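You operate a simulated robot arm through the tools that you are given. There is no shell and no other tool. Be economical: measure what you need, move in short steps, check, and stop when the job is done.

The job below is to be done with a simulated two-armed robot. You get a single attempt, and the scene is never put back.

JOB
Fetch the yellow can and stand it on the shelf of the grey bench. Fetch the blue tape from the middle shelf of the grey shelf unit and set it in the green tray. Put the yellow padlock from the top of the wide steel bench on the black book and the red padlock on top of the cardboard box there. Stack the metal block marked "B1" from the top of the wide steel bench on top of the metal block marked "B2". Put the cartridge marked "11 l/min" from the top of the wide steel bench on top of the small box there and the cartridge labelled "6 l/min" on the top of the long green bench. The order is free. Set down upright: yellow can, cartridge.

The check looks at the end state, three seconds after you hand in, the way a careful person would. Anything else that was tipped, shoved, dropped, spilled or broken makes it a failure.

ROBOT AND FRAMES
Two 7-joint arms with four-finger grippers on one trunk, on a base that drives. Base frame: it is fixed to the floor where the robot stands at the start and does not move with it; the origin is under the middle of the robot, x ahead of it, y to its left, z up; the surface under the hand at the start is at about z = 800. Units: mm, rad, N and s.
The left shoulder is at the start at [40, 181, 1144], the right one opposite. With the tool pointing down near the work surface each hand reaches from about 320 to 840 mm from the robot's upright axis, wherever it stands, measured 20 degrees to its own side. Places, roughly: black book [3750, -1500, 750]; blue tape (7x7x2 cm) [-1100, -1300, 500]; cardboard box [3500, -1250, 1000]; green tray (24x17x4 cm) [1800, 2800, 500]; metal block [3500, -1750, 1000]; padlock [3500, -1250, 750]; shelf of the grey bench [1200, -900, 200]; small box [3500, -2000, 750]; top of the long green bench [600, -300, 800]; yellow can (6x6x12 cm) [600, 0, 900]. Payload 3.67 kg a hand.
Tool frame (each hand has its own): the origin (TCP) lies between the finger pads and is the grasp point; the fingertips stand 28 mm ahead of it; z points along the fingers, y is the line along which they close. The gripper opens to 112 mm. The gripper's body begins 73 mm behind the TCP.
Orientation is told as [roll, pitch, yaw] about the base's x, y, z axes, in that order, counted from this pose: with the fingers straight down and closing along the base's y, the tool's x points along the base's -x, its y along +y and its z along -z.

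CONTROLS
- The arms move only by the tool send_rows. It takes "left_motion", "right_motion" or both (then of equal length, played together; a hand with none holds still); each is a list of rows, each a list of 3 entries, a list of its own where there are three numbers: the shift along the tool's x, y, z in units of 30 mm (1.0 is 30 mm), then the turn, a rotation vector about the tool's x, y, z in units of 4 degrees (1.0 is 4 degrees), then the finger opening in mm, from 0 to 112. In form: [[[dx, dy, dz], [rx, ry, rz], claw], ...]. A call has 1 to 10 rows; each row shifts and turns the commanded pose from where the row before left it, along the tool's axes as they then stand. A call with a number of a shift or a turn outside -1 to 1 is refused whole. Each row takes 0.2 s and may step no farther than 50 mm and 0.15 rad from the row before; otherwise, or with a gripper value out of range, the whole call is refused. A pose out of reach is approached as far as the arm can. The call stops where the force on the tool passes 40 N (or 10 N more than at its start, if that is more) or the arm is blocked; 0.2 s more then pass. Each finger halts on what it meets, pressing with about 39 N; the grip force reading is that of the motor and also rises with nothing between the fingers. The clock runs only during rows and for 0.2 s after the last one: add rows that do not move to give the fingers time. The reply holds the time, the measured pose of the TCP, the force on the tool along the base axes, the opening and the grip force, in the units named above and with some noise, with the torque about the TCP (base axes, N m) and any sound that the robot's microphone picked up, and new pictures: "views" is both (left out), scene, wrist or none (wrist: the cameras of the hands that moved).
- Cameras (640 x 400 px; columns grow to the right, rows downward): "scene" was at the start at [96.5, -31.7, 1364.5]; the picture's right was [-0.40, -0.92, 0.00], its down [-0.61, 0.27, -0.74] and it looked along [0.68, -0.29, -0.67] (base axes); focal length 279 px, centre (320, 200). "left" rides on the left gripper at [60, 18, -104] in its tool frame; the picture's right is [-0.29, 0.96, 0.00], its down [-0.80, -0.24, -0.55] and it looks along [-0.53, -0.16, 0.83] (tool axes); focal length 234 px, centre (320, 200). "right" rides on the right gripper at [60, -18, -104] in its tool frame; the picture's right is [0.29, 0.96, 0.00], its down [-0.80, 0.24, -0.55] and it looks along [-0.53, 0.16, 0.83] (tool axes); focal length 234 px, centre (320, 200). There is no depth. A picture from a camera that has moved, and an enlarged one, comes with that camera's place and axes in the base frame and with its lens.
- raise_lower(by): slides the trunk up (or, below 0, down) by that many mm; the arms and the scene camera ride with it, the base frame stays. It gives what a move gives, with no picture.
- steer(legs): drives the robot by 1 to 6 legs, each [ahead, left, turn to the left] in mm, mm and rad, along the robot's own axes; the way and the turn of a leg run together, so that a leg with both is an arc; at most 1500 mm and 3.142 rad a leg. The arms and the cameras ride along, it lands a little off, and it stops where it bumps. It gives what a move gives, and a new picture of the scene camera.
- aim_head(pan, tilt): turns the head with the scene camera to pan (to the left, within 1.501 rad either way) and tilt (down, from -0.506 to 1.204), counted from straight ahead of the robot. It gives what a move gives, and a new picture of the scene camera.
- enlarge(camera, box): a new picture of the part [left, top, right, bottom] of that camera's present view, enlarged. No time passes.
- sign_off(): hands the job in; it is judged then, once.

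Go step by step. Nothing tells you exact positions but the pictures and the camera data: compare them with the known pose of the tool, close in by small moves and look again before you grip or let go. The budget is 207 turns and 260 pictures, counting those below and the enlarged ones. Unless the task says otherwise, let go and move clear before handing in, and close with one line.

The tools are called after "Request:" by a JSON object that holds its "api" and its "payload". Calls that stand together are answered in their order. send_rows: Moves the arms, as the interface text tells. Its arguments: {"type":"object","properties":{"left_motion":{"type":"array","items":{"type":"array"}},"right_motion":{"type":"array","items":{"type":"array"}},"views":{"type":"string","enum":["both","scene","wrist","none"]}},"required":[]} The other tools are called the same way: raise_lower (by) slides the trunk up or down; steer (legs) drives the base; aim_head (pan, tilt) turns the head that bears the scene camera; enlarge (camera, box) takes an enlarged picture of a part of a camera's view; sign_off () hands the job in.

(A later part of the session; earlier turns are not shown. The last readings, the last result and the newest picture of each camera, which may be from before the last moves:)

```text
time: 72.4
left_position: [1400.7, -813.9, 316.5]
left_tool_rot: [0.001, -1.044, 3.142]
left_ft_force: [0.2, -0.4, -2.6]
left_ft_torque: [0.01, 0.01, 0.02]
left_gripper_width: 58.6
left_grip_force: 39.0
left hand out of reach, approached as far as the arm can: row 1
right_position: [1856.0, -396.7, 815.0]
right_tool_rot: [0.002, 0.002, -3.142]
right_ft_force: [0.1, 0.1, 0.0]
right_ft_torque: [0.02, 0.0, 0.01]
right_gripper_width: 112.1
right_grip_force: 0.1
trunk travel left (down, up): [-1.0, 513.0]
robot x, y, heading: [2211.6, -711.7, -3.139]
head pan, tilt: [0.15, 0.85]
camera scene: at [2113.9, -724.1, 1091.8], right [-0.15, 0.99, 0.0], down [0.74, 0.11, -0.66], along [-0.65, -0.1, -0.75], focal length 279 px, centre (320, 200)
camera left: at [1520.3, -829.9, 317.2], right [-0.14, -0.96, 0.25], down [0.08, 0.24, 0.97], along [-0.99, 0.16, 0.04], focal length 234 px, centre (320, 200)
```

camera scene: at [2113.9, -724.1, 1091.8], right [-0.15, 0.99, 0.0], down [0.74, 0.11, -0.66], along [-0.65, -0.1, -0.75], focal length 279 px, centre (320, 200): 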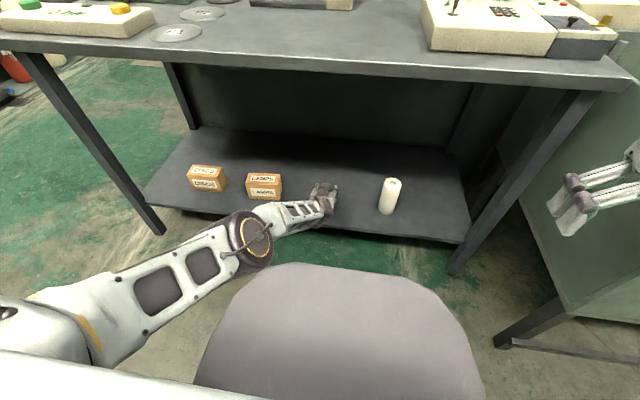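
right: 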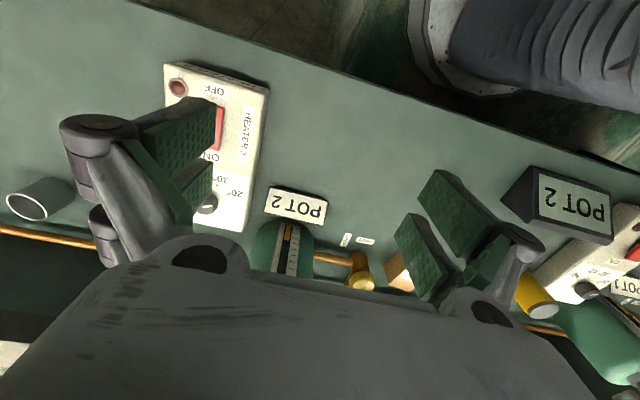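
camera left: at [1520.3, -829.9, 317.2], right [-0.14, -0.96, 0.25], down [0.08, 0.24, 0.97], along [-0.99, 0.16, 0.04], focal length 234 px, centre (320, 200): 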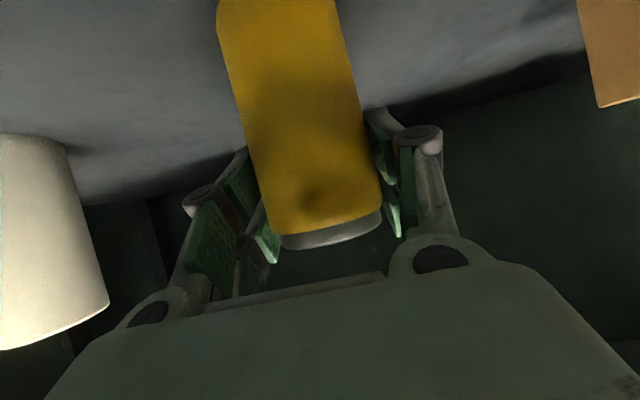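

Reach is marginal, so I retract the hand 60 mm while driving the base 60 mm ahead, then lower.

Request:
{"api": "send_rows", "payload": {"left_motion": [[[0.5, 0, -0.87], [0, 0, 0], 50], [[0.5, 0, -0.87], [0, 0, 0], 50]], "views": "none"}}

Request:
{"api": "steer", "payload": {"legs": [[65, 0, 0]]}}

Request:
{"api": "send_rows", "payload": {"left_motion": [[[0.29, 0, 0.17], [0, 0, 0], 50], [[0.29, 0, 0.17], [0, 0, 0], 50]], "views": "none"}}

```text
time: 73.0
left_position: [1440.2, -789.6, 321.1]
left_tool_rot: [0.017, -1.029, 3.141]
left_ft_force: [0.2, -0.3, -2.9]
left_ft_torque: [-0.03, 0.02, 0.02]
left_gripper_width: 58.6
left_grip_force: 38.8
left hand out of reach, approached as far as the arm can: row 1, 2
right_position: [1856.6, -396.4, 815.6]
right_tool_rot: [-0.001, -0.001, -3.141]
right_ft_force: [-0.6, -0.2, -0.3]
right_ft_torque: [-0.02, -0.02, 0.01]
right_gripper_width: 111.9
right_grip_force: 0.1
trunk travel left (down, up): [-1.0, 513.0]
robot x, y, heading: [2211.9, -709.7, -3.143]
head pan, tilt: [0.15, 0.85]
```

```text
time: 74.0
left_position: [1373.4, -788.1, 321.4]
left_tool_rot: [0.018, -1.026, 3.14]
left_ft_force: [0.1, 0.1, -2.3]
left_ft_torque: [0.04, 0.04, 0.03]
left_gripper_width: 58.9
left_grip_force: 38.7
right_position: [1789.7, -396.0, 814.3]
right_tool_rot: [-0.001, 0.002, -3.142]
right_ft_force: [-1.0, -0.4, -0.2]
right_ft_torque: [-0.03, -0.05, 0.0]
right_gripper_width: 112.3
right_grip_force: 0.1
trunk travel left (down, up): [-1.0, 513.0]
robot x, y, heading: [2148.6, -713.9, -3.144]
head pan, tilt: [0.15, 0.85]
camera scene: at [2046.9, -724.0, 1091.7], right [-0.15, 0.99, 0.0], down [0.74, 0.11, -0.66], along [-0.65, -0.1, -0.75], focal length 279 px, centre (320, 200)
```

scene: 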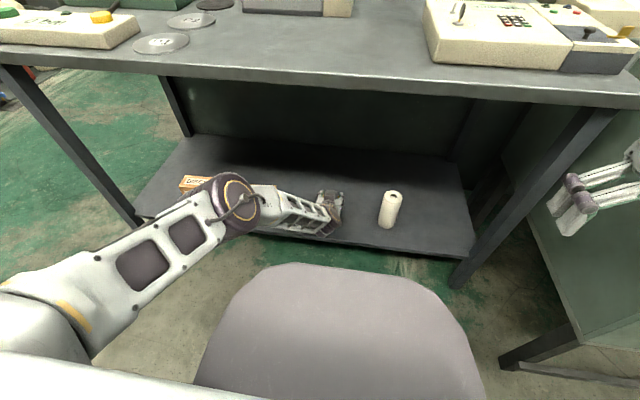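

```text
time: 74.6
left_position: [1371.2, -788.1, 309.7]
left_tool_rot: [0.022, -1.035, -3.143]
left_ft_force: [5.9, 0.9, 22.4]
left_ft_torque: [0.42, 0.06, -0.08]
left_gripper_width: 58.7
left_grip_force: 38.9
right_position: [1792.2, -396.0, 816.5]
right_tool_rot: [0.002, -0.002, -3.142]
right_ft_force: [-0.1, 0.0, 0.1]
right_ft_torque: [0.04, -0.03, 0.0]
right_gripper_width: 112.0
right_grip_force: 0.1
trunk travel left (down, up): [-1.0, 513.0]
robot x, y, heading: [2147.5, -714.4, -3.141]
head pan, tilt: [0.15, 0.85]
```

Contact upward of ~22 N at z=310: the can seems to be on the shelf. I check with the wrist camera.

Request:
{"api": "send_rows", "payload": {"left_motion": [[[0, 0, 0], [0, 0, 0], 50]], "views": "wrist"}}

Request:
{"api": "enlarge", "payload": {"camera": "scene", "box": [220, 140, 420, 265]}}

```text
time: 75.0
left_position: [1371.6, -787.4, 308.7]
left_tool_rot: [0.02, -1.034, -3.142]
left_ft_force: [-1.8, 2.6, 26.7]
left_ft_torque: [0.62, 0.86, 0.12]
left_gripper_width: 58.7
left_grip_force: 38.4
right_position: [1792.4, -396.1, 816.0]
right_tool_rot: [0.001, -0.002, -3.143]
right_ft_force: [-0.1, 0.1, 0.2]
right_ft_torque: [0.0, -0.02, 0.01]
right_gripper_width: 112.0
right_grip_force: 0.1
trunk travel left (down, up): [-1.0, 513.0]
robot x, y, heading: [2147.8, -713.5, -3.141]
head pan, tilt: [0.15, 0.85]
camera left: at [1490.6, -803.3, 311.0], right [-0.13, -0.96, 0.26], down [0.06, 0.25, 0.97], along [-0.99, 0.14, 0.03], focal length 234 px, centre (320, 200)
```

left: 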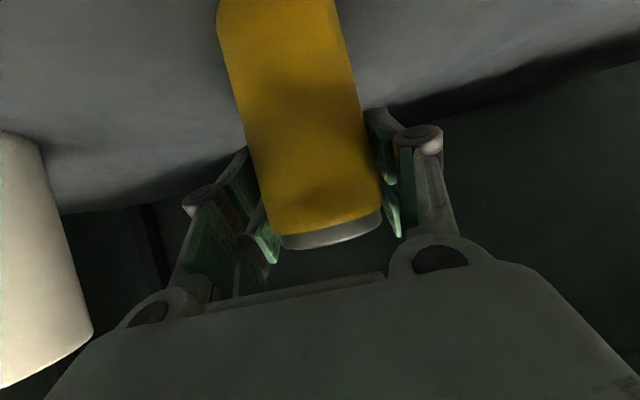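

```text
3.20 times, centred on (320, 202) of scene
camera zoom: at [2051.1, -723.7, 1092.3], right [-0.15, 0.99, 0.0], down [0.74, 0.11, -0.66], along [-0.65, -0.1, -0.75], focal length 892 px, centre (320, 192)
```

zoom: 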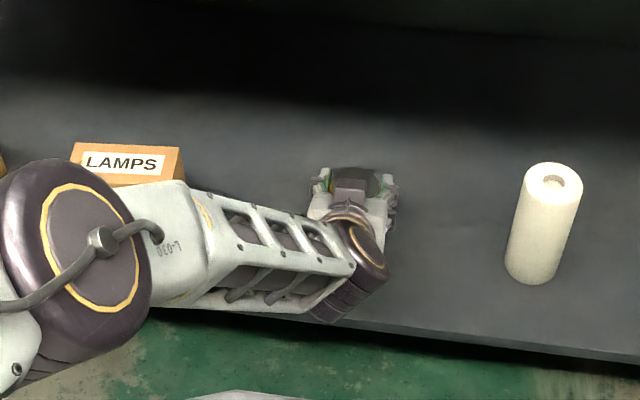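

That's the can bottom pressing on the shelf. I ease the load slightly, open, and withdraw along the tool axis.

Request:
{"api": "send_rows", "payload": {"left_motion": [[[-0.09, 0, -0.05], [0, 0, 0], 50], [[0, 0, 0], [0, 0, 0], 80], [[0, 0, 0], [0, 0, 0], 80], [[0, 0, 0], [0, 0, 0], 80]], "views": "wrist"}}

```text
time: 76.0
left_position: [1375.0, -788.5, 305.8]
left_tool_rot: [0.021, -1.026, 3.142]
left_ft_force: [-1.4, 0.1, -0.4]
left_ft_torque: [-0.01, 0.0, 0.02]
left_gripper_width: 79.8
left_grip_force: 0.1
right_position: [1790.4, -395.9, 815.3]
right_tool_rot: [0.001, -0.001, -3.142]
right_ft_force: [0.2, -0.6, -0.7]
right_ft_torque: [-0.01, -0.02, -0.01]
right_gripper_width: 112.2
right_grip_force: 0.0
trunk travel left (down, up): [-1.0, 513.0]
robot x, y, heading: [2145.5, -713.2, -3.144]
head pan, tilt: [0.15, 0.85]
camera left: at [1493.4, -803.7, 308.8], right [-0.13, -0.96, 0.26], down [0.06, 0.25, 0.97], along [-0.99, 0.14, 0.02], focal length 234 px, centre (320, 200)
```

left: 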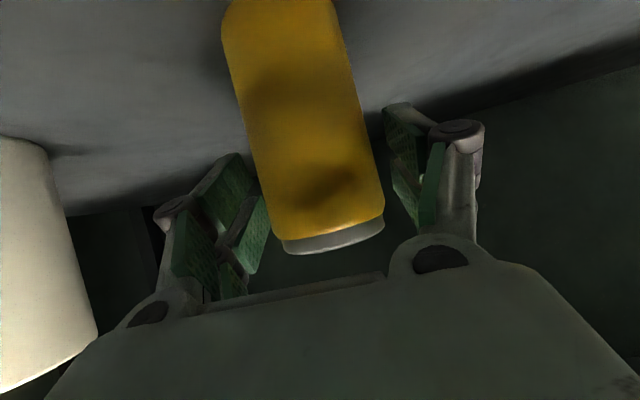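

The can is free and standing. I back the base straight out.

Request:
{"api": "steer", "payload": {"legs": [[-110, 0, 0], [-140, 0, 0]]}}

Request:
{"api": "enlarge", "payload": {"camera": "left", "box": [0, 0, 640, 400]}}

```text
time: 78.2
left_position: [1628.7, -787.2, 306.0]
left_tool_rot: [0.02, -1.027, 3.142]
left_ft_force: [-0.4, 0.2, 0.8]
left_ft_torque: [-0.01, -0.02, 0.02]
left_gripper_width: 80.0
left_grip_force: 0.0
right_position: [2044.7, -396.8, 816.3]
right_tool_rot: [0.001, 0.001, -3.141]
right_ft_force: [0.6, 0.3, -0.6]
right_ft_torque: [0.0, 0.0, 0.0]
right_gripper_width: 112.1
right_grip_force: 0.0
trunk travel left (down, up): [-1.0, 513.0]
robot x, y, heading: [2397.5, -714.7, -3.139]
head pan, tilt: [0.15, 0.85]
camera scene: at [2304.2, -724.0, 1092.0], right [-0.15, 0.99, 0.0], down [0.74, 0.11, -0.66], along [-0.65, -0.1, -0.75], focal length 279 px, centre (320, 200)
```

scene: 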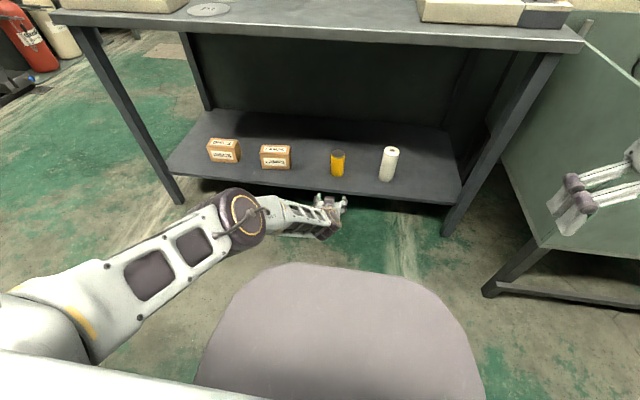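

```text
1.00 times, centred on (320, 200) of left (not enlarged: the box is as wide or as high as the picture)
camera zoom: at [1747.7, -803.7, 310.0], right [-0.13, -0.96, 0.26], down [0.06, 0.25, 0.97], along [-0.99, 0.14, 0.02], focal length 234 px, centre (320, 200)
```

zoom: 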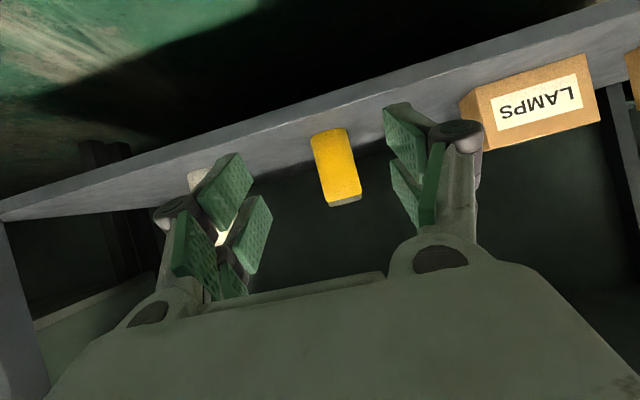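

The can stands well on the shelf. Now I raise the trunk and fold the left arm back to a neutral posture.

Request:
{"api": "raise_lower", "payload": {"by": 264}}

Request:
{"api": "send_rows", "payload": {"left_motion": [[[-0.62, 0.3, -0.93], [0, 0, 0], 80], [[-0.62, 0.3, -0.93], [0, 0, 0], 80], [[-0.62, 0.3, -0.93], [0, 0, 0], 80], [[-0.62, 0.3, -0.93], [0, 0, 0], 80], [[-0.62, 0.3, -0.93], [0, 0, 0], 80], [[-0.62, 0.3, -0.93], [0, 0, 0], 80], [[-0.62, 0.3, -0.93], [0, 0, 0], 80], [[-0.62, 0.3, -0.93], [0, 0, 0], 80], [[-0.62, 0.3, -0.93], [0, 0, 0], 80], [[-0.62, 0.3, -0.93], [0, 0, 0], 80]], "views": "none"}}

Request:
{"api": "send_rows", "payload": {"left_motion": [[[-0.62, 0, -0.93], [0, 1, 0], 80], [[-0.62, 0, -0.93], [0, 1, 0], 80], [[-0.6, 0, -0.9], [0, 1, 0], 80], [[-0.5, 0, -0.9], [0, 1, 0], 80], [[-0.4, 0, -0.9], [0, 1, 0], 80], [[0, 0, 0], [0, 1, 0], 80], [[0, 0, 0], [0, 1, 0], 80], [[0, 0, 0], [0, 1, 0], 80], [[0, 0, 0], [0, 1, 0], 80], [[0, 0, 0], [0, 1, 0], 80]], "views": "none"}}

Request:
{"api": "send_rows", "payload": {"left_motion": [[[0, 0, 0], [0, 1, 0], 80], [[0, 0, 0], [0, 1, 0], 80], [[0, 0, 0], [0, 1, 0], 80], [[0, 0, 0], [0, 1, 0], 80], [[0, 0, 0], [0, 0.8, 0], 80]], "views": "scene"}}

```text
time: 80.9
left_position: [1627.8, -787.5, 568.6]
left_tool_rot: [0.021, -1.025, 3.14]
left_ft_force: [0.7, -0.4, 0.0]
left_ft_torque: [0.02, 0.02, 0.02]
left_gripper_width: 79.8
left_grip_force: 0.0
right_position: [2045.0, -395.5, 1078.3]
right_tool_rot: [0.001, 0.0, -3.141]
right_ft_force: [-0.9, 0.2, -0.5]
right_ft_torque: [0.01, -0.01, 0.01]
right_gripper_width: 112.0
right_grip_force: 0.1
trunk travel left (down, up): [-265.0, 249.0]
robot x, y, heading: [2402.7, -714.8, -3.136]
head pan, tilt: [0.15, 0.85]
```

```text
time: 83.1
left_position: [1772.3, -867.9, 876.6]
left_tool_rot: [0.02, -1.026, 3.141]
left_ft_force: [0.5, 0.3, 0.0]
left_ft_torque: [-0.01, 0.02, 0.01]
left_gripper_width: 79.9
left_grip_force: 0.1
left hand out of reach, approached as far as the arm can: row 2
right_position: [2046.3, -396.8, 1078.7]
right_tool_rot: [0.0, -0.001, -3.142]
right_ft_force: [-0.2, 0.4, 0.0]
right_ft_torque: [-0.01, 0.01, 0.0]
right_gripper_width: 112.1
right_grip_force: 0.0
trunk travel left (down, up): [-265.0, 249.0]
robot x, y, heading: [2399.4, -716.2, -3.14]
head pan, tilt: [0.15, 0.85]
```

```text
time: 85.3
left_position: [1824.0, -867.3, 1024.1]
left_tool_rot: [0.01, -0.327, -3.127]
left_ft_force: [-0.3, 0.3, -0.8]
left_ft_torque: [0.03, -0.01, -0.01]
left_gripper_width: 80.1
left_grip_force: 0.1
right_position: [2043.9, -396.2, 1077.4]
right_tool_rot: [0.004, 0.0, -3.142]
right_ft_force: [-0.2, -0.1, 0.2]
right_ft_torque: [0.04, -0.02, -0.01]
right_gripper_width: 112.1
right_grip_force: 0.1
trunk travel left (down, up): [-265.0, 249.0]
robot x, y, heading: [2399.3, -716.6, -3.139]
head pan, tilt: [0.15, 0.85]
```

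```text
time: 86.5
left_position: [1824.6, -867.7, 1025.1]
left_tool_rot: [0.01, 0.009, -3.124]
left_ft_force: [-0.4, -0.2, 0.1]
left_ft_torque: [0.02, 0.02, -0.03]
left_gripper_width: 80.2
left_grip_force: 0.1
right_position: [2045.3, -395.9, 1078.9]
right_tool_rot: [0.003, 0.001, -3.14]
right_ft_force: [-0.1, 0.3, 0.4]
right_ft_torque: [-0.01, -0.04, 0.0]
right_gripper_width: 111.9
right_grip_force: 0.0
trunk travel left (down, up): [-265.0, 249.0]
robot x, y, heading: [2401.0, -713.6, -3.139]
head pan, tilt: [0.15, 0.85]
camera scene: at [2302.9, -723.9, 1355.1], right [-0.15, 0.99, 0.0], down [0.74, 0.11, -0.66], along [-0.65, -0.1, -0.75], focal length 279 px, centre (320, 200)
```

scene: 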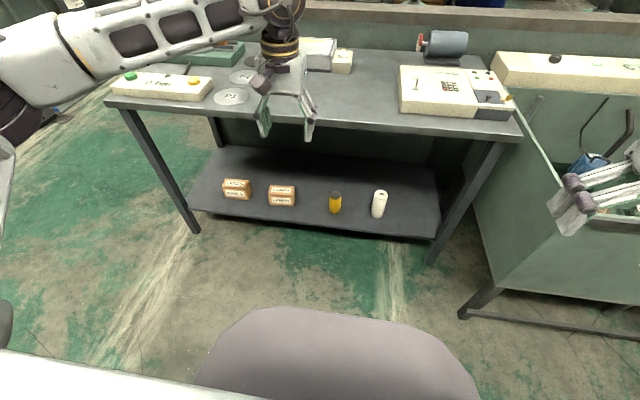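

Now I turn around and go to the wide steel bench.

Request:
{"api": "steer", "payload": {"legs": [[200, 0, 0], [0, 0, -3.14], [0, -900, 0]]}}

Request:
{"api": "aim_head", "payload": {"pan": 0.0, "tilt": 0.4}}

```text
time: 100.8
left_position: [2747.5, -1479.2, 1024.4]
left_tool_rot: [0.011, 0.007, -0.023]
left_ft_force: [-0.3, -0.1, 0.4]
left_ft_torque: [0.02, 0.0, -0.01]
left_gripper_width: 79.8
left_grip_force: 0.0
right_position: [2509.0, -1941.1, 1078.0]
right_tool_rot: [0.002, -0.001, -0.038]
right_ft_force: [-0.3, -0.3, -0.2]
right_ft_torque: [0.02, -0.02, 0.02]
right_gripper_width: 112.0
right_grip_force: 0.0
trunk travel left (down, up): [-265.0, 249.0]
robot x, y, heading: [2164.8, -1609.9, -0.042]
head pan, tilt: [0.15, 0.85]
camera scene: at [2262.6, -1599.5, 1355.1], right [0.11, -0.99, 0.0], down [-0.75, -0.08, -0.66], along [0.66, 0.07, -0.75], focal length 279 px, centre (320, 200)
```

scene: 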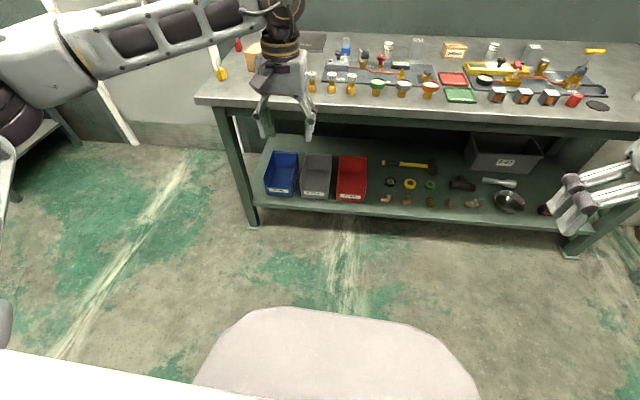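

```text
time: 101.7
left_position: [2747.1, -1479.3, 1026.7]
left_tool_rot: [0.01, 0.007, -0.021]
left_ft_force: [0.4, 0.0, 0.0]
left_ft_torque: [0.0, 0.04, 0.0]
left_gripper_width: 79.8
left_grip_force: 0.1
right_position: [2508.7, -1939.0, 1078.4]
right_tool_rot: [-0.001, 0.001, -0.038]
right_ft_force: [-0.3, 0.1, -0.7]
right_ft_torque: [-0.02, 0.03, 0.0]
right_gripper_width: 111.8
right_grip_force: 0.1
trunk travel left (down, up): [-265.0, 249.0]
robot x, y, heading: [2163.6, -1608.0, -0.039]
head pan, tilt: [0.0, 0.4]
camera scene: at [2277.4, -1611.4, 1394.1], right [-0.04, -1.0, 0.0], down [-0.39, 0.02, -0.92], along [0.92, -0.04, -0.39], focal length 279 px, centre (320, 200)
```

scene: 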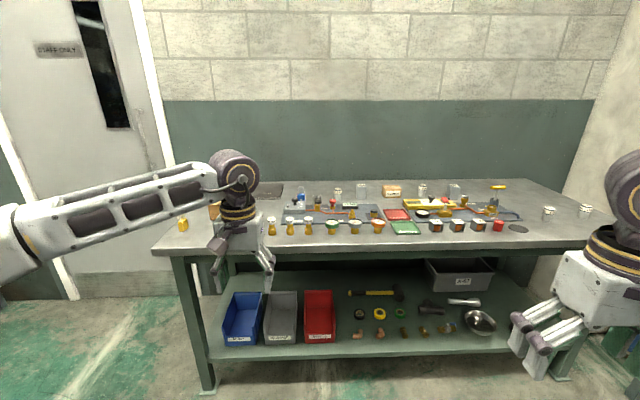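

The bench front edge is at x≈3140. I raise and retract the left hand, then close in.

Request:
{"api": "send_rows", "payload": {"left_motion": [[[1, 0.9, -1], [0, 0, 0], 80], [[1, 0.9, -1], [0, 0, 0], 80], [[1, 0.9, -1], [0, 0, 0], 80], [[1, 0.9, -1], [0, 0, 0], 80], [[1, 0.5, 0], [0, 0, 0], 80], [[1, 0.5, 0], [0, 0, 0], 80], [[1, 0.5, 0], [0, 0, 0], 80]], "right_motion": [[[0, -0.9, -1], [0, 0, 0], 80], [[0, -0.9, -1], [0, 0, 0], 80], [[0, -0.9, 0], [0, 0, 0], 80], [[0, -0.9, 0], [0, 0, 0], 80], [[0, -0.8, 0], [0, 0, 0], 80], [[0, -0.8, 0], [0, 0, 0], 80], [[0, -0.8, 0], [0, 0, 0], 80]], "views": "none"}}

Request:
{"api": "steer", "payload": {"legs": [[560, 0, 0.04]]}}

Request:
{"api": "aim_head", "payload": {"pan": 0.0, "tilt": 0.75}}

```text
refused: row 1 steps farther than a row can; nothing moved
```

```text
time: 105.0
left_position: [3299.8, -1467.2, 1024.7]
left_tool_rot: [0.012, 0.006, 0.018]
left_ft_force: [0.1, 0.2, 0.1]
left_ft_torque: [-0.02, 0.0, 0.0]
left_gripper_width: 80.2
left_grip_force: 0.1
right_position: [3078.4, -1936.4, 1079.1]
right_tool_rot: [0.0, -0.001, 0.0]
right_ft_force: [0.1, 0.8, 0.7]
right_ft_torque: [-0.01, -0.02, 0.01]
right_gripper_width: 111.7
right_grip_force: 0.1
trunk travel left (down, up): [-265.0, 249.0]
robot x, y, heading: [2722.5, -1613.6, 0.002]
head pan, tilt: [0.0, 0.4]
camera scene: at [2834.2, -1618.0, 1394.2], right [0.0, -1.0, 0.0], down [-0.39, 0.0, -0.92], along [0.92, 0.0, -0.39], focal length 279 px, centre (320, 200)
```

scene: 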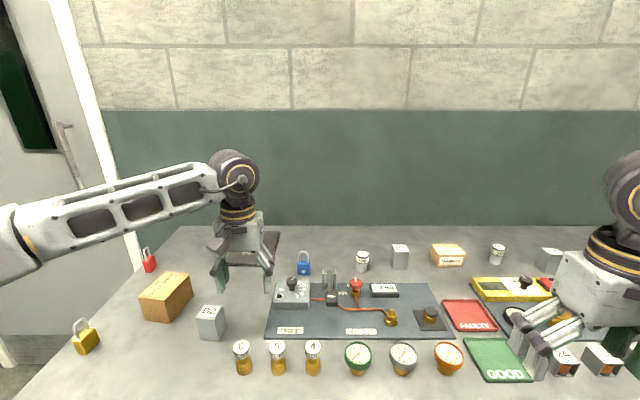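

```text
time: 105.8
left_position: [3299.8, -1466.9, 1025.1]
left_tool_rot: [0.011, 0.006, 0.018]
left_ft_force: [-0.2, 0.0, 0.1]
left_ft_torque: [-0.03, 0.0, 0.02]
left_gripper_width: 80.0
left_grip_force: 0.0
right_position: [3076.3, -1937.6, 1079.1]
right_tool_rot: [0.002, 0.0, 0.0]
right_ft_force: [0.6, -0.3, 0.1]
right_ft_torque: [0.0, -0.03, -0.03]
right_gripper_width: 112.2
right_grip_force: 0.0
trunk travel left (down, up): [-265.0, 249.0]
robot x, y, heading: [2721.6, -1619.7, 0.0]
head pan, tilt: [0.0, 0.75]
camera scene: at [2823.8, -1618.0, 1363.2], right [0.0, -1.0, 0.0], down [-0.68, 0.0, -0.73], along [0.73, 0.0, -0.68], focal length 279 px, centre (320, 200)
```

scene: 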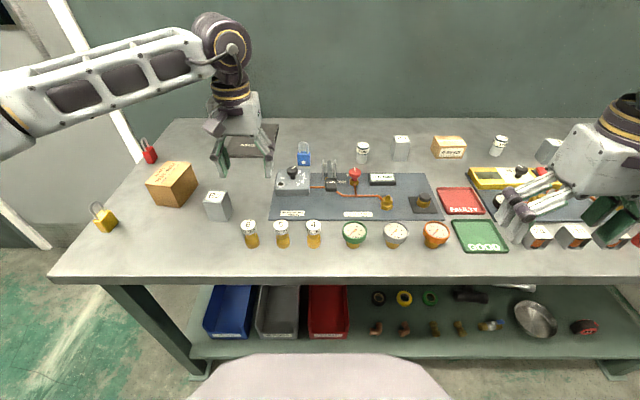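

I see padlocks left, boxes, the black book behind the left hand, blocks and cartridges. Let me zoom to read the labels.

Request:
{"api": "enlarge", "payload": {"camera": "scene", "box": [80, 110, 330, 266]}}

Request:
{"api": "enlarge", "payload": {"camera": "scene", "box": [270, 110, 520, 266]}}

```text
2.56 times, centred on (205, 188) of scene
camera zoom: at [2823.8, -1618.0, 1363.2], right [0.0, -1.0, 0.0], down [-0.68, 0.0, -0.73], along [0.73, 0.0, -0.68], focal length 714 px, centre (614, 231)
```

zoom: 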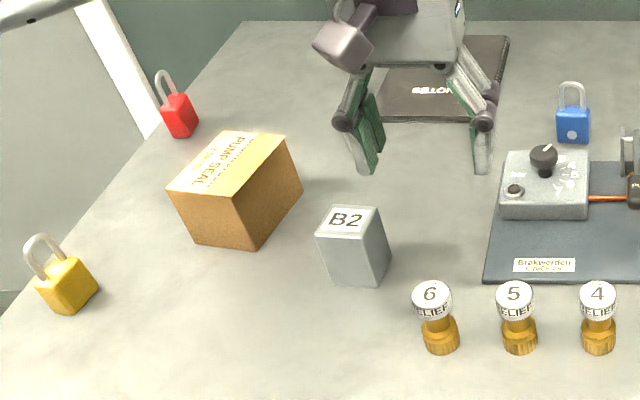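

```text
2.56 times, centred on (395, 188) of scene
camera zoom: at [2823.8, -1618.0, 1363.2], right [0.0, -1.0, 0.0], down [-0.68, 0.0, -0.73], along [0.73, 0.0, -0.68], focal length 714 px, centre (128, 231)
```

zoom: 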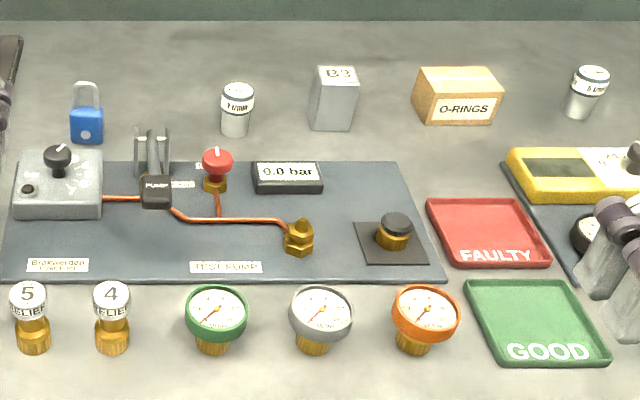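

Request:
{"api": "enlarge", "payload": {"camera": "scene", "box": [350, 125, 430, 175]}}

Request:
{"api": "enlarge", "payload": {"camera": "scene", "box": [480, 120, 580, 182]}}

```text
8.00 times, centred on (390, 150) of scene
camera zoom: at [2823.8, -1618.0, 1363.2], right [0.0, -1.0, 0.0], down [-0.68, 0.0, -0.73], along [0.73, 0.0, -0.68], focal length 2230 px, centre (-240, 600)
```

zoom: 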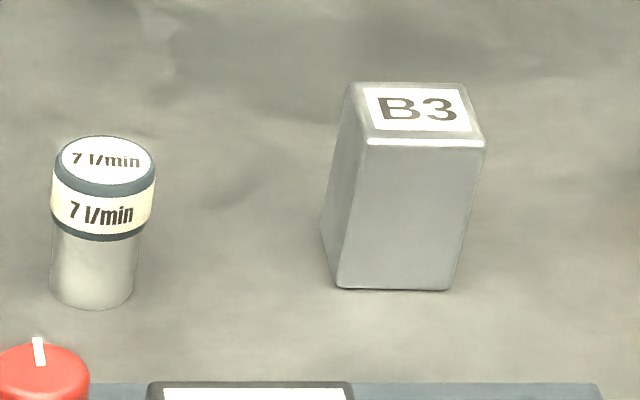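

```text
6.40 times, centred on (530, 151) of scene
camera zoom: at [2823.8, -1618.0, 1363.2], right [0.0, -1.0, 0.0], down [-0.68, 0.0, -0.73], along [0.73, 0.0, -0.68], focal length 1784 px, centre (-1024, 514)
```

zoom: 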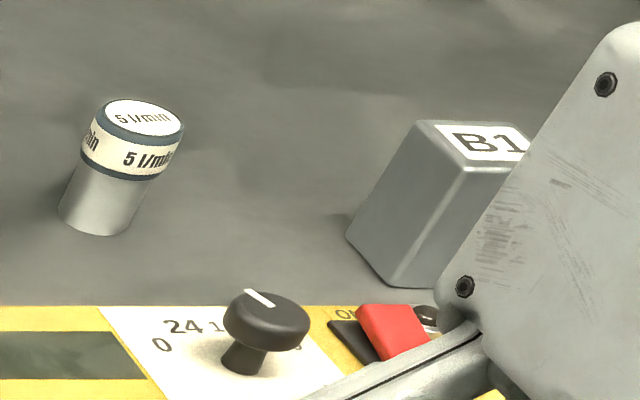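

B1 is at the right rear (~[3545,-2320]), B2 left (~[3316,-1366]), the O-RINGS box is the small box, and the l/min cartridges 11 and 6 are probably at the right end. I start with the padlocks at the left: raise the hand and shift left.

Request:
{"api": "send_rows", "payload": {"left_motion": [[[0, 0.5, -1], [0, 0, -0.25], 100], [[0, 0.5, -1], [0, 0, 0], 100], [[0.7, 0.5, -0.9], [0, 0, 0], 100], [[1, 0, 0], [0, 0, 0], 100], [[1, 0, 0], [0, 0, 0], 100]], "views": "none"}}

Request:
{"api": "steer", "payload": {"legs": [[80, 340, 0]]}}

Request:
{"api": "enlarge", "payload": {"camera": "left", "box": [0, 0, 640, 400]}}

```text
time: 107.0
left_position: [3216.2, -1424.4, 1115.0]
left_tool_rot: [0.012, 0.007, 0.035]
left_ft_force: [-0.7, -0.1, -0.2]
left_ft_torque: [0.01, -0.04, 0.04]
left_gripper_width: 100.1
left_grip_force: 0.1
right_position: [3076.9, -1936.7, 1078.0]
right_tool_rot: [-0.001, 0.0, 0.0]
right_ft_force: [0.9, -0.4, -0.3]
right_ft_torque: [-0.01, 0.0, 0.01]
right_gripper_width: 111.9
right_grip_force: 0.1
trunk travel left (down, up): [-265.0, 249.0]
robot x, y, heading: [2720.7, -1618.5, 0.0]
head pan, tilt: [0.0, 0.75]
```

```text
time: 109.3
left_position: [3300.5, -1090.6, 1113.8]
left_tool_rot: [0.011, 0.008, 0.024]
left_ft_force: [0.0, -0.6, -0.1]
left_ft_torque: [-0.02, -0.01, 0.01]
left_gripper_width: 99.8
left_grip_force: 0.1
right_position: [3156.9, -1602.5, 1077.6]
right_tool_rot: [0.0, 0.001, -0.008]
right_ft_force: [0.2, -0.3, 0.0]
right_ft_torque: [-0.01, -0.01, 0.01]
right_gripper_width: 112.1
right_grip_force: 0.1
trunk travel left (down, up): [-265.0, 249.0]
robot x, y, heading: [2803.1, -1281.7, -0.008]
head pan, tilt: [0.0, 0.75]
camera scene: at [2906.9, -1279.9, 1363.1], right [-0.01, -1.0, 0.0], down [-0.68, 0.01, -0.73], along [0.73, -0.01, -0.68], focal length 279 px, centre (320, 200)
```

scene: 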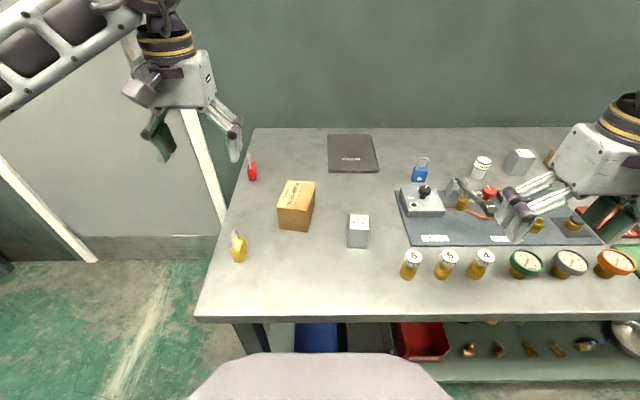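

```text
1.00 times, centred on (320, 200) of left (not enlarged: the box is as wide or as high as the picture)
camera zoom: at [3240.3, -1073.9, 1219.5], right [0.26, 0.96, 0.01], down [0.81, -0.22, 0.55], along [0.53, -0.14, -0.84], focal length 234 px, centre (320, 200)
```

zoom: 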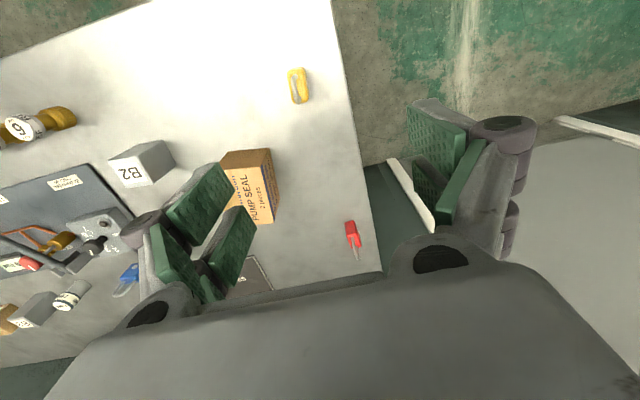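

Good view of the left area. I zoom in to find padlock orientation and the box top.

Request:
{"api": "enlarge", "payload": {"camera": "scene", "box": [215, 130, 395, 270]}}

Request:
{"api": "enlarge", "payload": {"camera": "left", "box": [200, 130, 400, 270]}}

```text
2.86 times, centred on (305, 200) of scene
camera zoom: at [2906.9, -1279.9, 1363.1], right [-0.01, -1.0, 0.0], down [-0.68, 0.01, -0.73], along [0.73, -0.01, -0.68], focal length 796 px, centre (363, 200)
```

zoom: 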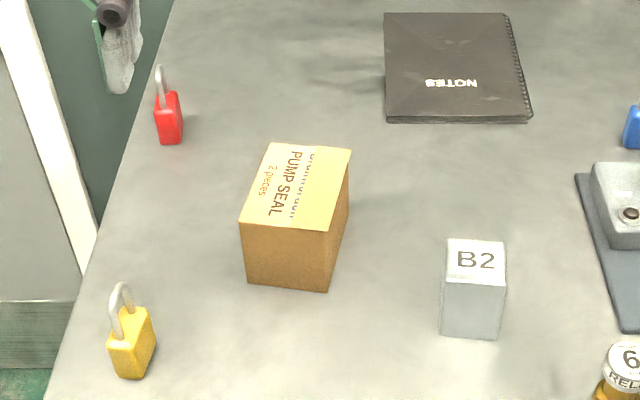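

```text
2.86 times, centred on (300, 200) of left
camera zoom: at [3240.3, -1073.9, 1219.5], right [0.26, 0.96, 0.01], down [0.81, -0.22, 0.55], along [0.53, -0.14, -0.84], focal length 669 px, centre (377, 200)
```

zoom: 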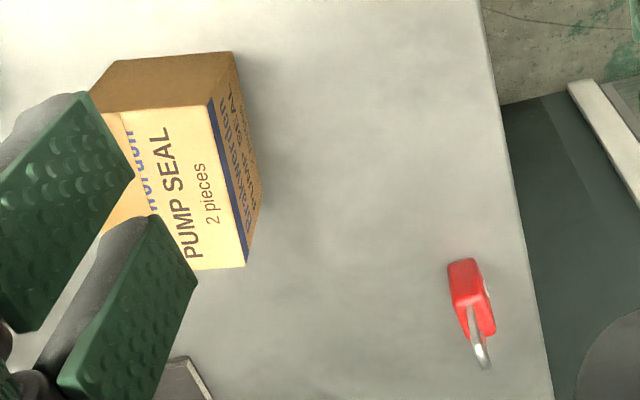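

Red padlock: centre ≈[3544,-1090], thin along y, so the standard hand orientation fits. I move the left hand over it.

Request:
{"api": "send_rows", "payload": {"left_motion": [[[-0.9, 0, 0.35], [0, 0, 0], 90], [[-0.9, 0, 0.35], [0, 0, 0], 90], [[-0.9, 0, 0.35], [0, 0, 0], 90], [[-0.9, 0, 0.35], [0, 0, 0], 90], [[-0.9, 0, 0.35], [0, 0, 0], 90], [[-0.9, 0, 0.35], [0, 0, 0], 70], [[-0.9, 0, 0.35], [0, 0, 0], 70], [[-0.9, 0, 0.35], [0, 0, 0], 70], [[-0.9, 0, 0.35], [0, 0, 0], 70], [[0, 0, 0], [0, 0, 0], 70]], "views": "both"}}

```text
time: 111.5
left_position: [3542.4, -1082.0, 1017.9]
left_tool_rot: [0.01, 0.004, 0.026]
left_ft_force: [-0.3, -0.2, -0.1]
left_ft_torque: [-0.01, 0.01, 0.01]
left_gripper_width: 69.9
left_grip_force: 0.1
right_position: [3157.5, -1601.3, 1079.1]
right_tool_rot: [-0.001, -0.001, -0.008]
right_ft_force: [0.3, 0.5, 0.4]
right_ft_torque: [0.01, 0.0, 0.01]
right_gripper_width: 112.0
right_grip_force: 0.1
trunk travel left (down, up): [-265.0, 249.0]
robot x, y, heading: [2806.8, -1278.0, -0.012]
head pan, tilt: [0.0, 0.75]
camera scene: at [2906.2, -1279.6, 1363.2], right [-0.01, -1.0, 0.0], down [-0.68, 0.01, -0.73], along [0.73, -0.01, -0.68], focal length 279 px, centre (320, 200)
camera left: at [3483.0, -1065.6, 1122.7], right [0.26, 0.96, 0.01], down [0.81, -0.22, 0.55], along [0.53, -0.14, -0.84], focal length 234 px, centre (320, 200)
```

scene: 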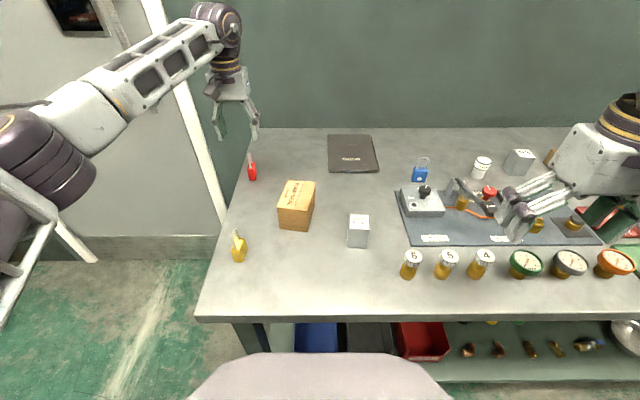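
left: 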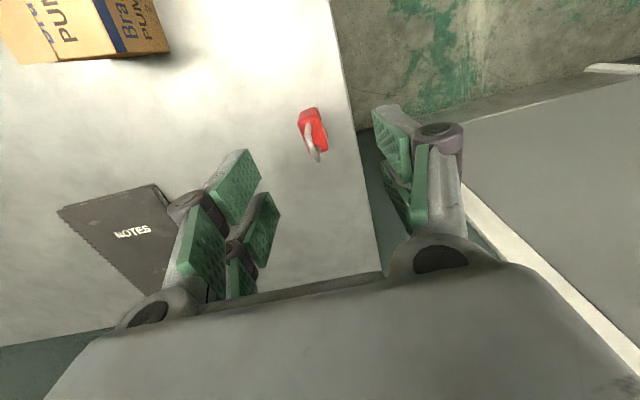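

Request:
{"api": "enlarge", "payload": {"camera": "left", "box": [270, 80, 370, 180]}}

```text
4.00 times, centred on (320, 130) of left
camera zoom: at [3483.0, -1065.6, 1122.7], right [0.26, 0.96, 0.01], down [0.81, -0.22, 0.55], along [0.53, -0.14, -0.84], focal length 937 px, centre (320, 480)
```

zoom: 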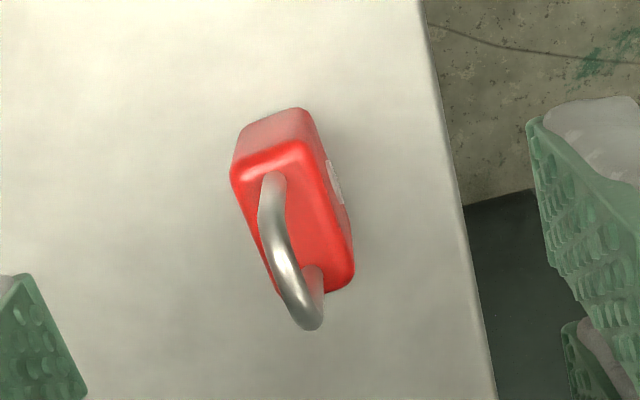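

The padlock centre is [3549,-1089.5]. I align, descend and grip.

Request:
{"api": "send_rows", "payload": {"left_motion": [[[-0.23, -0.25, 0.6], [0, 0, -0.4], 60], [[0, 0, 0.9], [0, 0, 0], 60], [[0, 0, 0.9], [0, 0, 0], 60], [[0, 0, 0.9], [0, 0, 0], 60], [[0, 0, 0.6], [0, 0, 0], 60]], "views": "wrist"}}

```text
time: 112.7
left_position: [3549.0, -1087.5, 901.5]
left_tool_rot: [0.009, 0.007, 0.055]
left_ft_force: [0.7, -0.3, 0.1]
left_ft_torque: [-0.01, 0.01, -0.02]
left_gripper_width: 60.2
left_grip_force: 0.1
right_position: [3157.4, -1601.6, 1078.6]
right_tool_rot: [0.001, -0.001, -0.009]
right_ft_force: [-0.5, 0.1, -0.6]
right_ft_torque: [0.0, 0.02, -0.01]
right_gripper_width: 112.0
right_grip_force: 0.0
trunk travel left (down, up): [-265.0, 249.0]
robot x, y, heading: [2804.4, -1279.2, -0.004]
head pan, tilt: [0.0, 0.75]
camera left: at [3487.8, -1074.4, 1006.2], right [0.24, 0.97, 0.01], down [0.81, -0.2, 0.55], along [0.53, -0.12, -0.84], focal length 234 px, centre (320, 200)
```

left: 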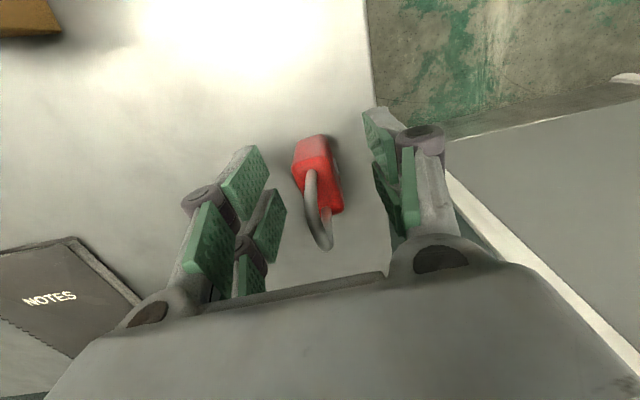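

Centred between the fingers. Lower slightly, close, and lift.

Request:
{"api": "send_rows", "payload": {"left_motion": [[[0, 0, 0.2], [0, 0, 0], 60], [[0, 0, 0], [0, 0, 0], 12], [[0, 0, 0], [0, 0, 0], 12], [[0, 0, 0], [0, 0, 0], 12], [[0, 0, -1], [0, 0, 0], 12], [[0, 0, -1], [0, 0, 0], 12], [[0, 0, -1], [0, 0, 0], 12], [[0, 0, -1], [0, 0, 0], 12]], "views": "both"}}

```text
time: 114.5
left_position: [3548.4, -1089.2, 1015.8]
left_tool_rot: [0.01, 0.007, 0.055]
left_ft_force: [0.0, -0.1, -2.1]
left_ft_torque: [0.01, -0.01, 0.04]
left_gripper_width: 21.6
left_grip_force: 39.3
right_position: [3157.0, -1601.6, 1078.3]
right_tool_rot: [0.0, 0.0, -0.009]
right_ft_force: [-0.5, -0.1, 0.8]
right_ft_torque: [0.0, 0.0, 0.0]
right_gripper_width: 111.8
right_grip_force: 0.0
trunk travel left (down, up): [-265.0, 249.0]
robot x, y, heading: [2799.6, -1281.3, -0.006]
head pan, tilt: [0.0, 0.75]
camera scene: at [2906.2, -1280.6, 1363.2], right [-0.01, -1.0, 0.0], down [-0.68, 0.01, -0.73], along [0.73, -0.01, -0.68], focal length 279 px, centre (320, 200)
camera left: at [3487.0, -1075.1, 1120.8], right [0.24, 0.97, 0.01], down [0.81, -0.2, 0.55], along [0.53, -0.12, -0.84], focal length 234 px, centre (320, 200)
```

scene: 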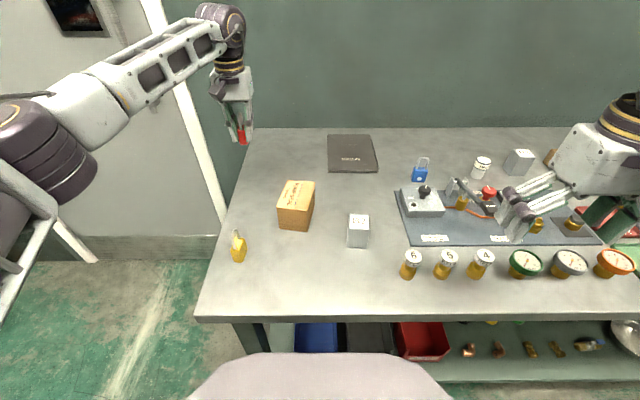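
left: 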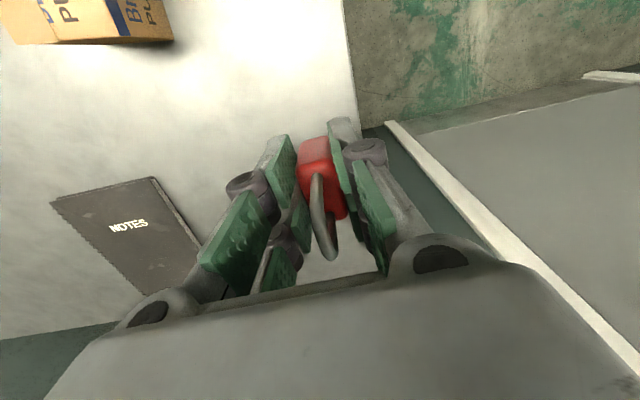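

Red padlock held. The box top centre is about [3388,-1230] at z≈931. I carry it above.

Request:
{"api": "send_rows", "payload": {"left_motion": [[[0.93, -0.733, -0.1], [0, 0, 0], 12], [[0.93, -0.733, -0.1], [0, 0, 0], 12], [[0.93, -0.733, 0], [0, 0, 0], 12], [[0.93, -0.733, 0], [0, 0, 0], 12], [[0.93, -0.733, 0], [0, 0, 0], 12], [[0.93, -0.733, 0], [0, 0, 0], 12], [[0, 0, 0.4], [0, 0, 0], 12], [[0, 0, 0], [0, 0, 0], 12]], "views": "both"}}

Request:
{"api": "enlarge", "payload": {"camera": "scene", "box": [220, 120, 380, 260]}}

```text
time: 116.3
left_position: [3390.4, -1230.7, 1009.1]
left_tool_rot: [0.01, 0.006, 0.053]
left_ft_force: [0.2, 0.5, -1.6]
left_ft_torque: [-0.01, 0.02, 0.01]
left_gripper_width: 21.7
left_grip_force: 38.7
right_position: [3156.1, -1601.5, 1078.7]
right_tool_rot: [0.001, -0.001, -0.009]
right_ft_force: [0.1, -0.2, 0.8]
right_ft_torque: [0.02, -0.03, 0.01]
right_gripper_width: 112.3
right_grip_force: 0.0
trunk travel left (down, up): [-265.0, 249.0]
robot x, y, heading: [2802.5, -1282.3, -0.008]
head pan, tilt: [0.0, 0.75]
camera scene: at [2906.6, -1280.5, 1363.1], right [-0.01, -1.0, 0.0], down [-0.68, 0.01, -0.73], along [0.73, -0.01, -0.68], focal length 279 px, centre (320, 200)
camera left: at [3329.4, -1216.9, 1113.9], right [0.24, 0.97, 0.01], down [0.81, -0.2, 0.55], along [0.53, -0.12, -0.84], focal length 234 px, centre (320, 200)
```

scene: 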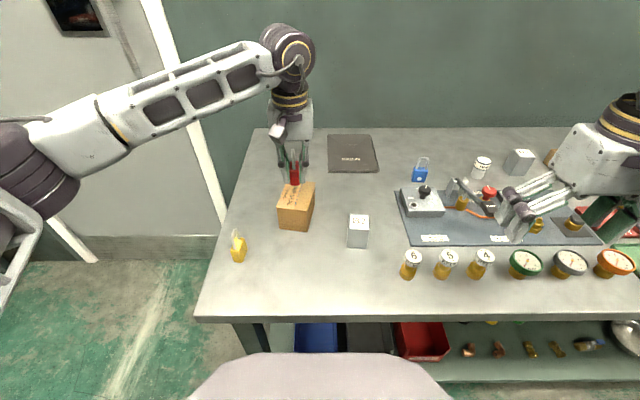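
left: 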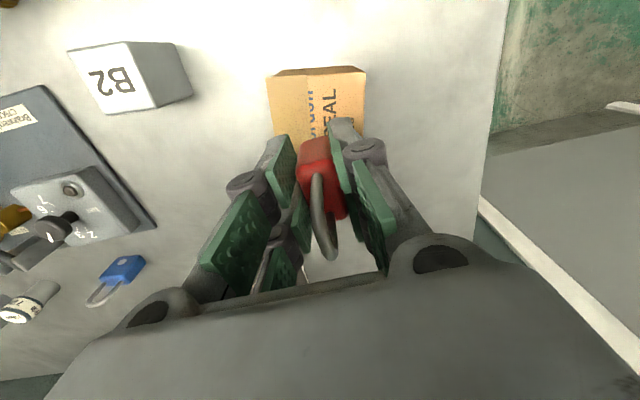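

```text
2.86 times, centred on (300, 190) of scene
camera zoom: at [2906.6, -1280.5, 1363.1], right [-0.01, -1.0, 0.0], down [-0.68, 0.01, -0.73], along [0.73, -0.01, -0.68], focal length 796 px, centre (377, 229)
```

zoom: 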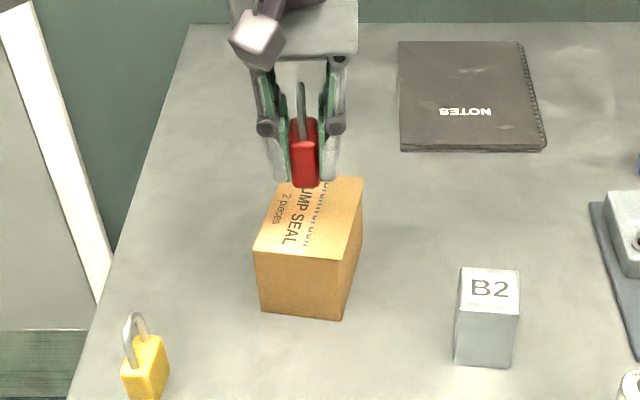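

Aligned over the box. I lower gently.

Request:
{"api": "send_rows", "payload": {"left_motion": [[[0, 0, 0.9], [0, 0, 0], 12], [[0, 0, 0.3], [0, 0, 0], 12], [[0, 0, 0.1], [0, 0, 0], 12], [[0, 0, 0], [0, 0, 0], 12]], "views": "none"}}

```text
time: 117.3
left_position: [3389.1, -1229.9, 969.7]
left_tool_rot: [0.009, 0.004, 0.054]
left_ft_force: [-0.6, -0.3, 0.2]
left_ft_torque: [-0.04, 0.08, 0.0]
left_gripper_width: 21.4
left_grip_force: 39.3
right_position: [3156.5, -1601.1, 1078.5]
right_tool_rot: [0.002, 0.001, -0.009]
right_ft_force: [0.0, 0.4, 0.4]
right_ft_torque: [0.05, 0.02, 0.0]
right_gripper_width: 111.9
right_grip_force: 0.1
trunk travel left (down, up): [-265.0, 249.0]
robot x, y, heading: [2806.0, -1285.5, -0.008]
head pan, tilt: [0.0, 0.75]
```

Just touching. A hair lower, then release and lift.

Request:
{"api": "send_rows", "payload": {"left_motion": [[[0, 0, 0.07], [0, 0, 0], 12], [[0, 0, 0], [0, 0, 0], 30], [[0, 0, 0], [0, 0, 0], 60], [[0, 0, 0], [0, 0, 0], 60], [[0, 0, -0.7], [0, 0, 0], 60], [[0, 0, -1], [0, 0, 0], 60], [[0, 0, -1], [0, 0, 0], 60]], "views": "both"}}

```text
time: 118.9
left_position: [3388.2, -1234.3, 1048.9]
left_tool_rot: [0.011, 0.007, 0.056]
left_ft_force: [-0.4, 0.4, 0.7]
left_ft_torque: [-0.01, -0.03, -0.03]
left_gripper_width: 60.1
left_grip_force: 0.1
right_position: [3157.6, -1602.1, 1078.0]
right_tool_rot: [0.001, 0.002, -0.008]
right_ft_force: [-0.9, -0.7, -0.2]
right_ft_torque: [0.02, -0.01, 0.01]
right_gripper_width: 111.9
right_grip_force: 0.1
trunk travel left (down, up): [-265.0, 249.0]
robot x, y, heading: [2804.8, -1283.2, -0.012]
head pan, tilt: [0.0, 0.75]
camera scene: at [2906.4, -1280.8, 1363.2], right [-0.01, -1.0, 0.0], down [-0.68, 0.01, -0.73], along [0.73, -0.01, -0.68], focal length 279 px, centre (320, 200)
camera left: at [3327.2, -1219.8, 1153.5], right [0.24, 0.97, 0.01], down [0.81, -0.2, 0.55], along [0.53, -0.12, -0.84], focal length 234 px, centre (320, 200)
```

scene: 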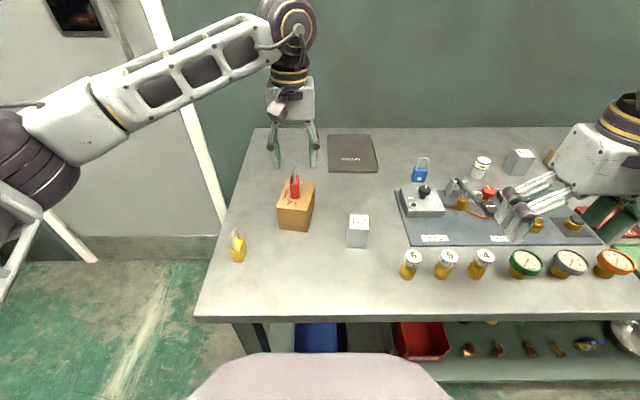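
left: 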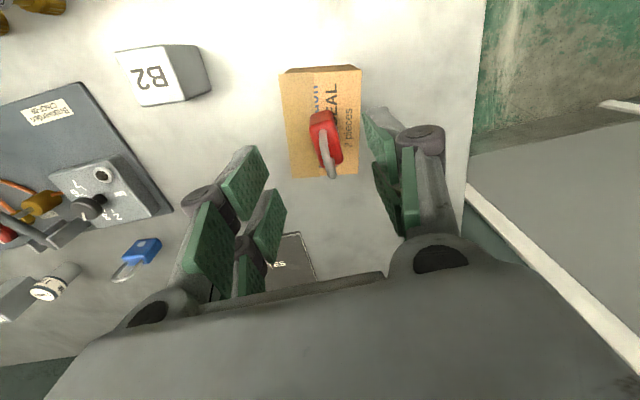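

The red padlock stands on the box. Now to the yellow padlock near [3255,-1115].

Request:
{"api": "send_rows", "payload": {"left_motion": [[[0, 0, -1], [0, 0, 0], 60], [[0.94, 0.85, 0], [0, 0, 0], 60], [[0.94, 0.85, 0], [0, 0, 0], 60], [[0.94, 0.85, 0], [0, 0, 0], 60], [[0.94, 0.85, 0], [0, 0, 0], 60], [[0.94, 0.85, 0], [0, 0, 0], 60], [[0, 0, 1], [0, 0, 0], 80], [[0, 0, 0], [0, 0, 0], 80]], "views": "wrist"}}

Request:
{"api": "enlarge", "payload": {"camera": "left", "box": [240, 60, 400, 200]}}

```text
time: 120.7
left_position: [3241.2, -1112.6, 1052.8]
left_tool_rot: [0.01, 0.004, 0.053]
left_ft_force: [0.2, -0.1, 0.4]
left_ft_torque: [-0.03, 0.03, -0.01]
left_gripper_width: 79.9
left_grip_force: 0.1
right_position: [3157.0, -1602.2, 1080.0]
right_tool_rot: [0.002, -0.001, -0.01]
right_ft_force: [-0.1, -0.2, 0.1]
right_ft_torque: [0.0, -0.02, 0.01]
right_gripper_width: 111.9
right_grip_force: 0.1
trunk travel left (down, up): [-265.0, 249.0]
robot x, y, heading: [2802.2, -1281.8, -0.009]
head pan, tilt: [0.0, 0.75]
camera left: at [3180.8, -1098.6, 1157.4], right [0.24, 0.97, 0.01], down [0.81, -0.2, 0.55], along [0.53, -0.12, -0.84], focal length 234 px, centre (320, 200)
```

left: 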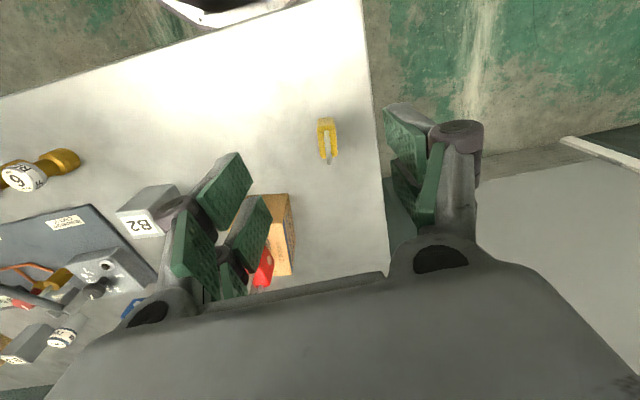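

```text
2.86 times, centred on (320, 130) of left
camera zoom: at [3180.8, -1098.6, 1157.4], right [0.24, 0.97, 0.01], down [0.81, -0.2, 0.55], along [0.53, -0.12, -0.84], focal length 669 px, centre (320, 400)
```

zoom: 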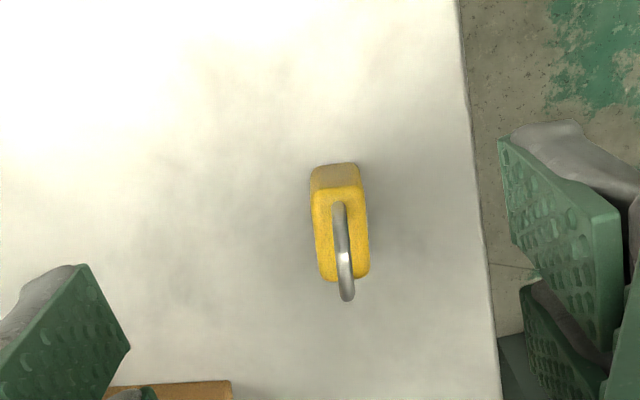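

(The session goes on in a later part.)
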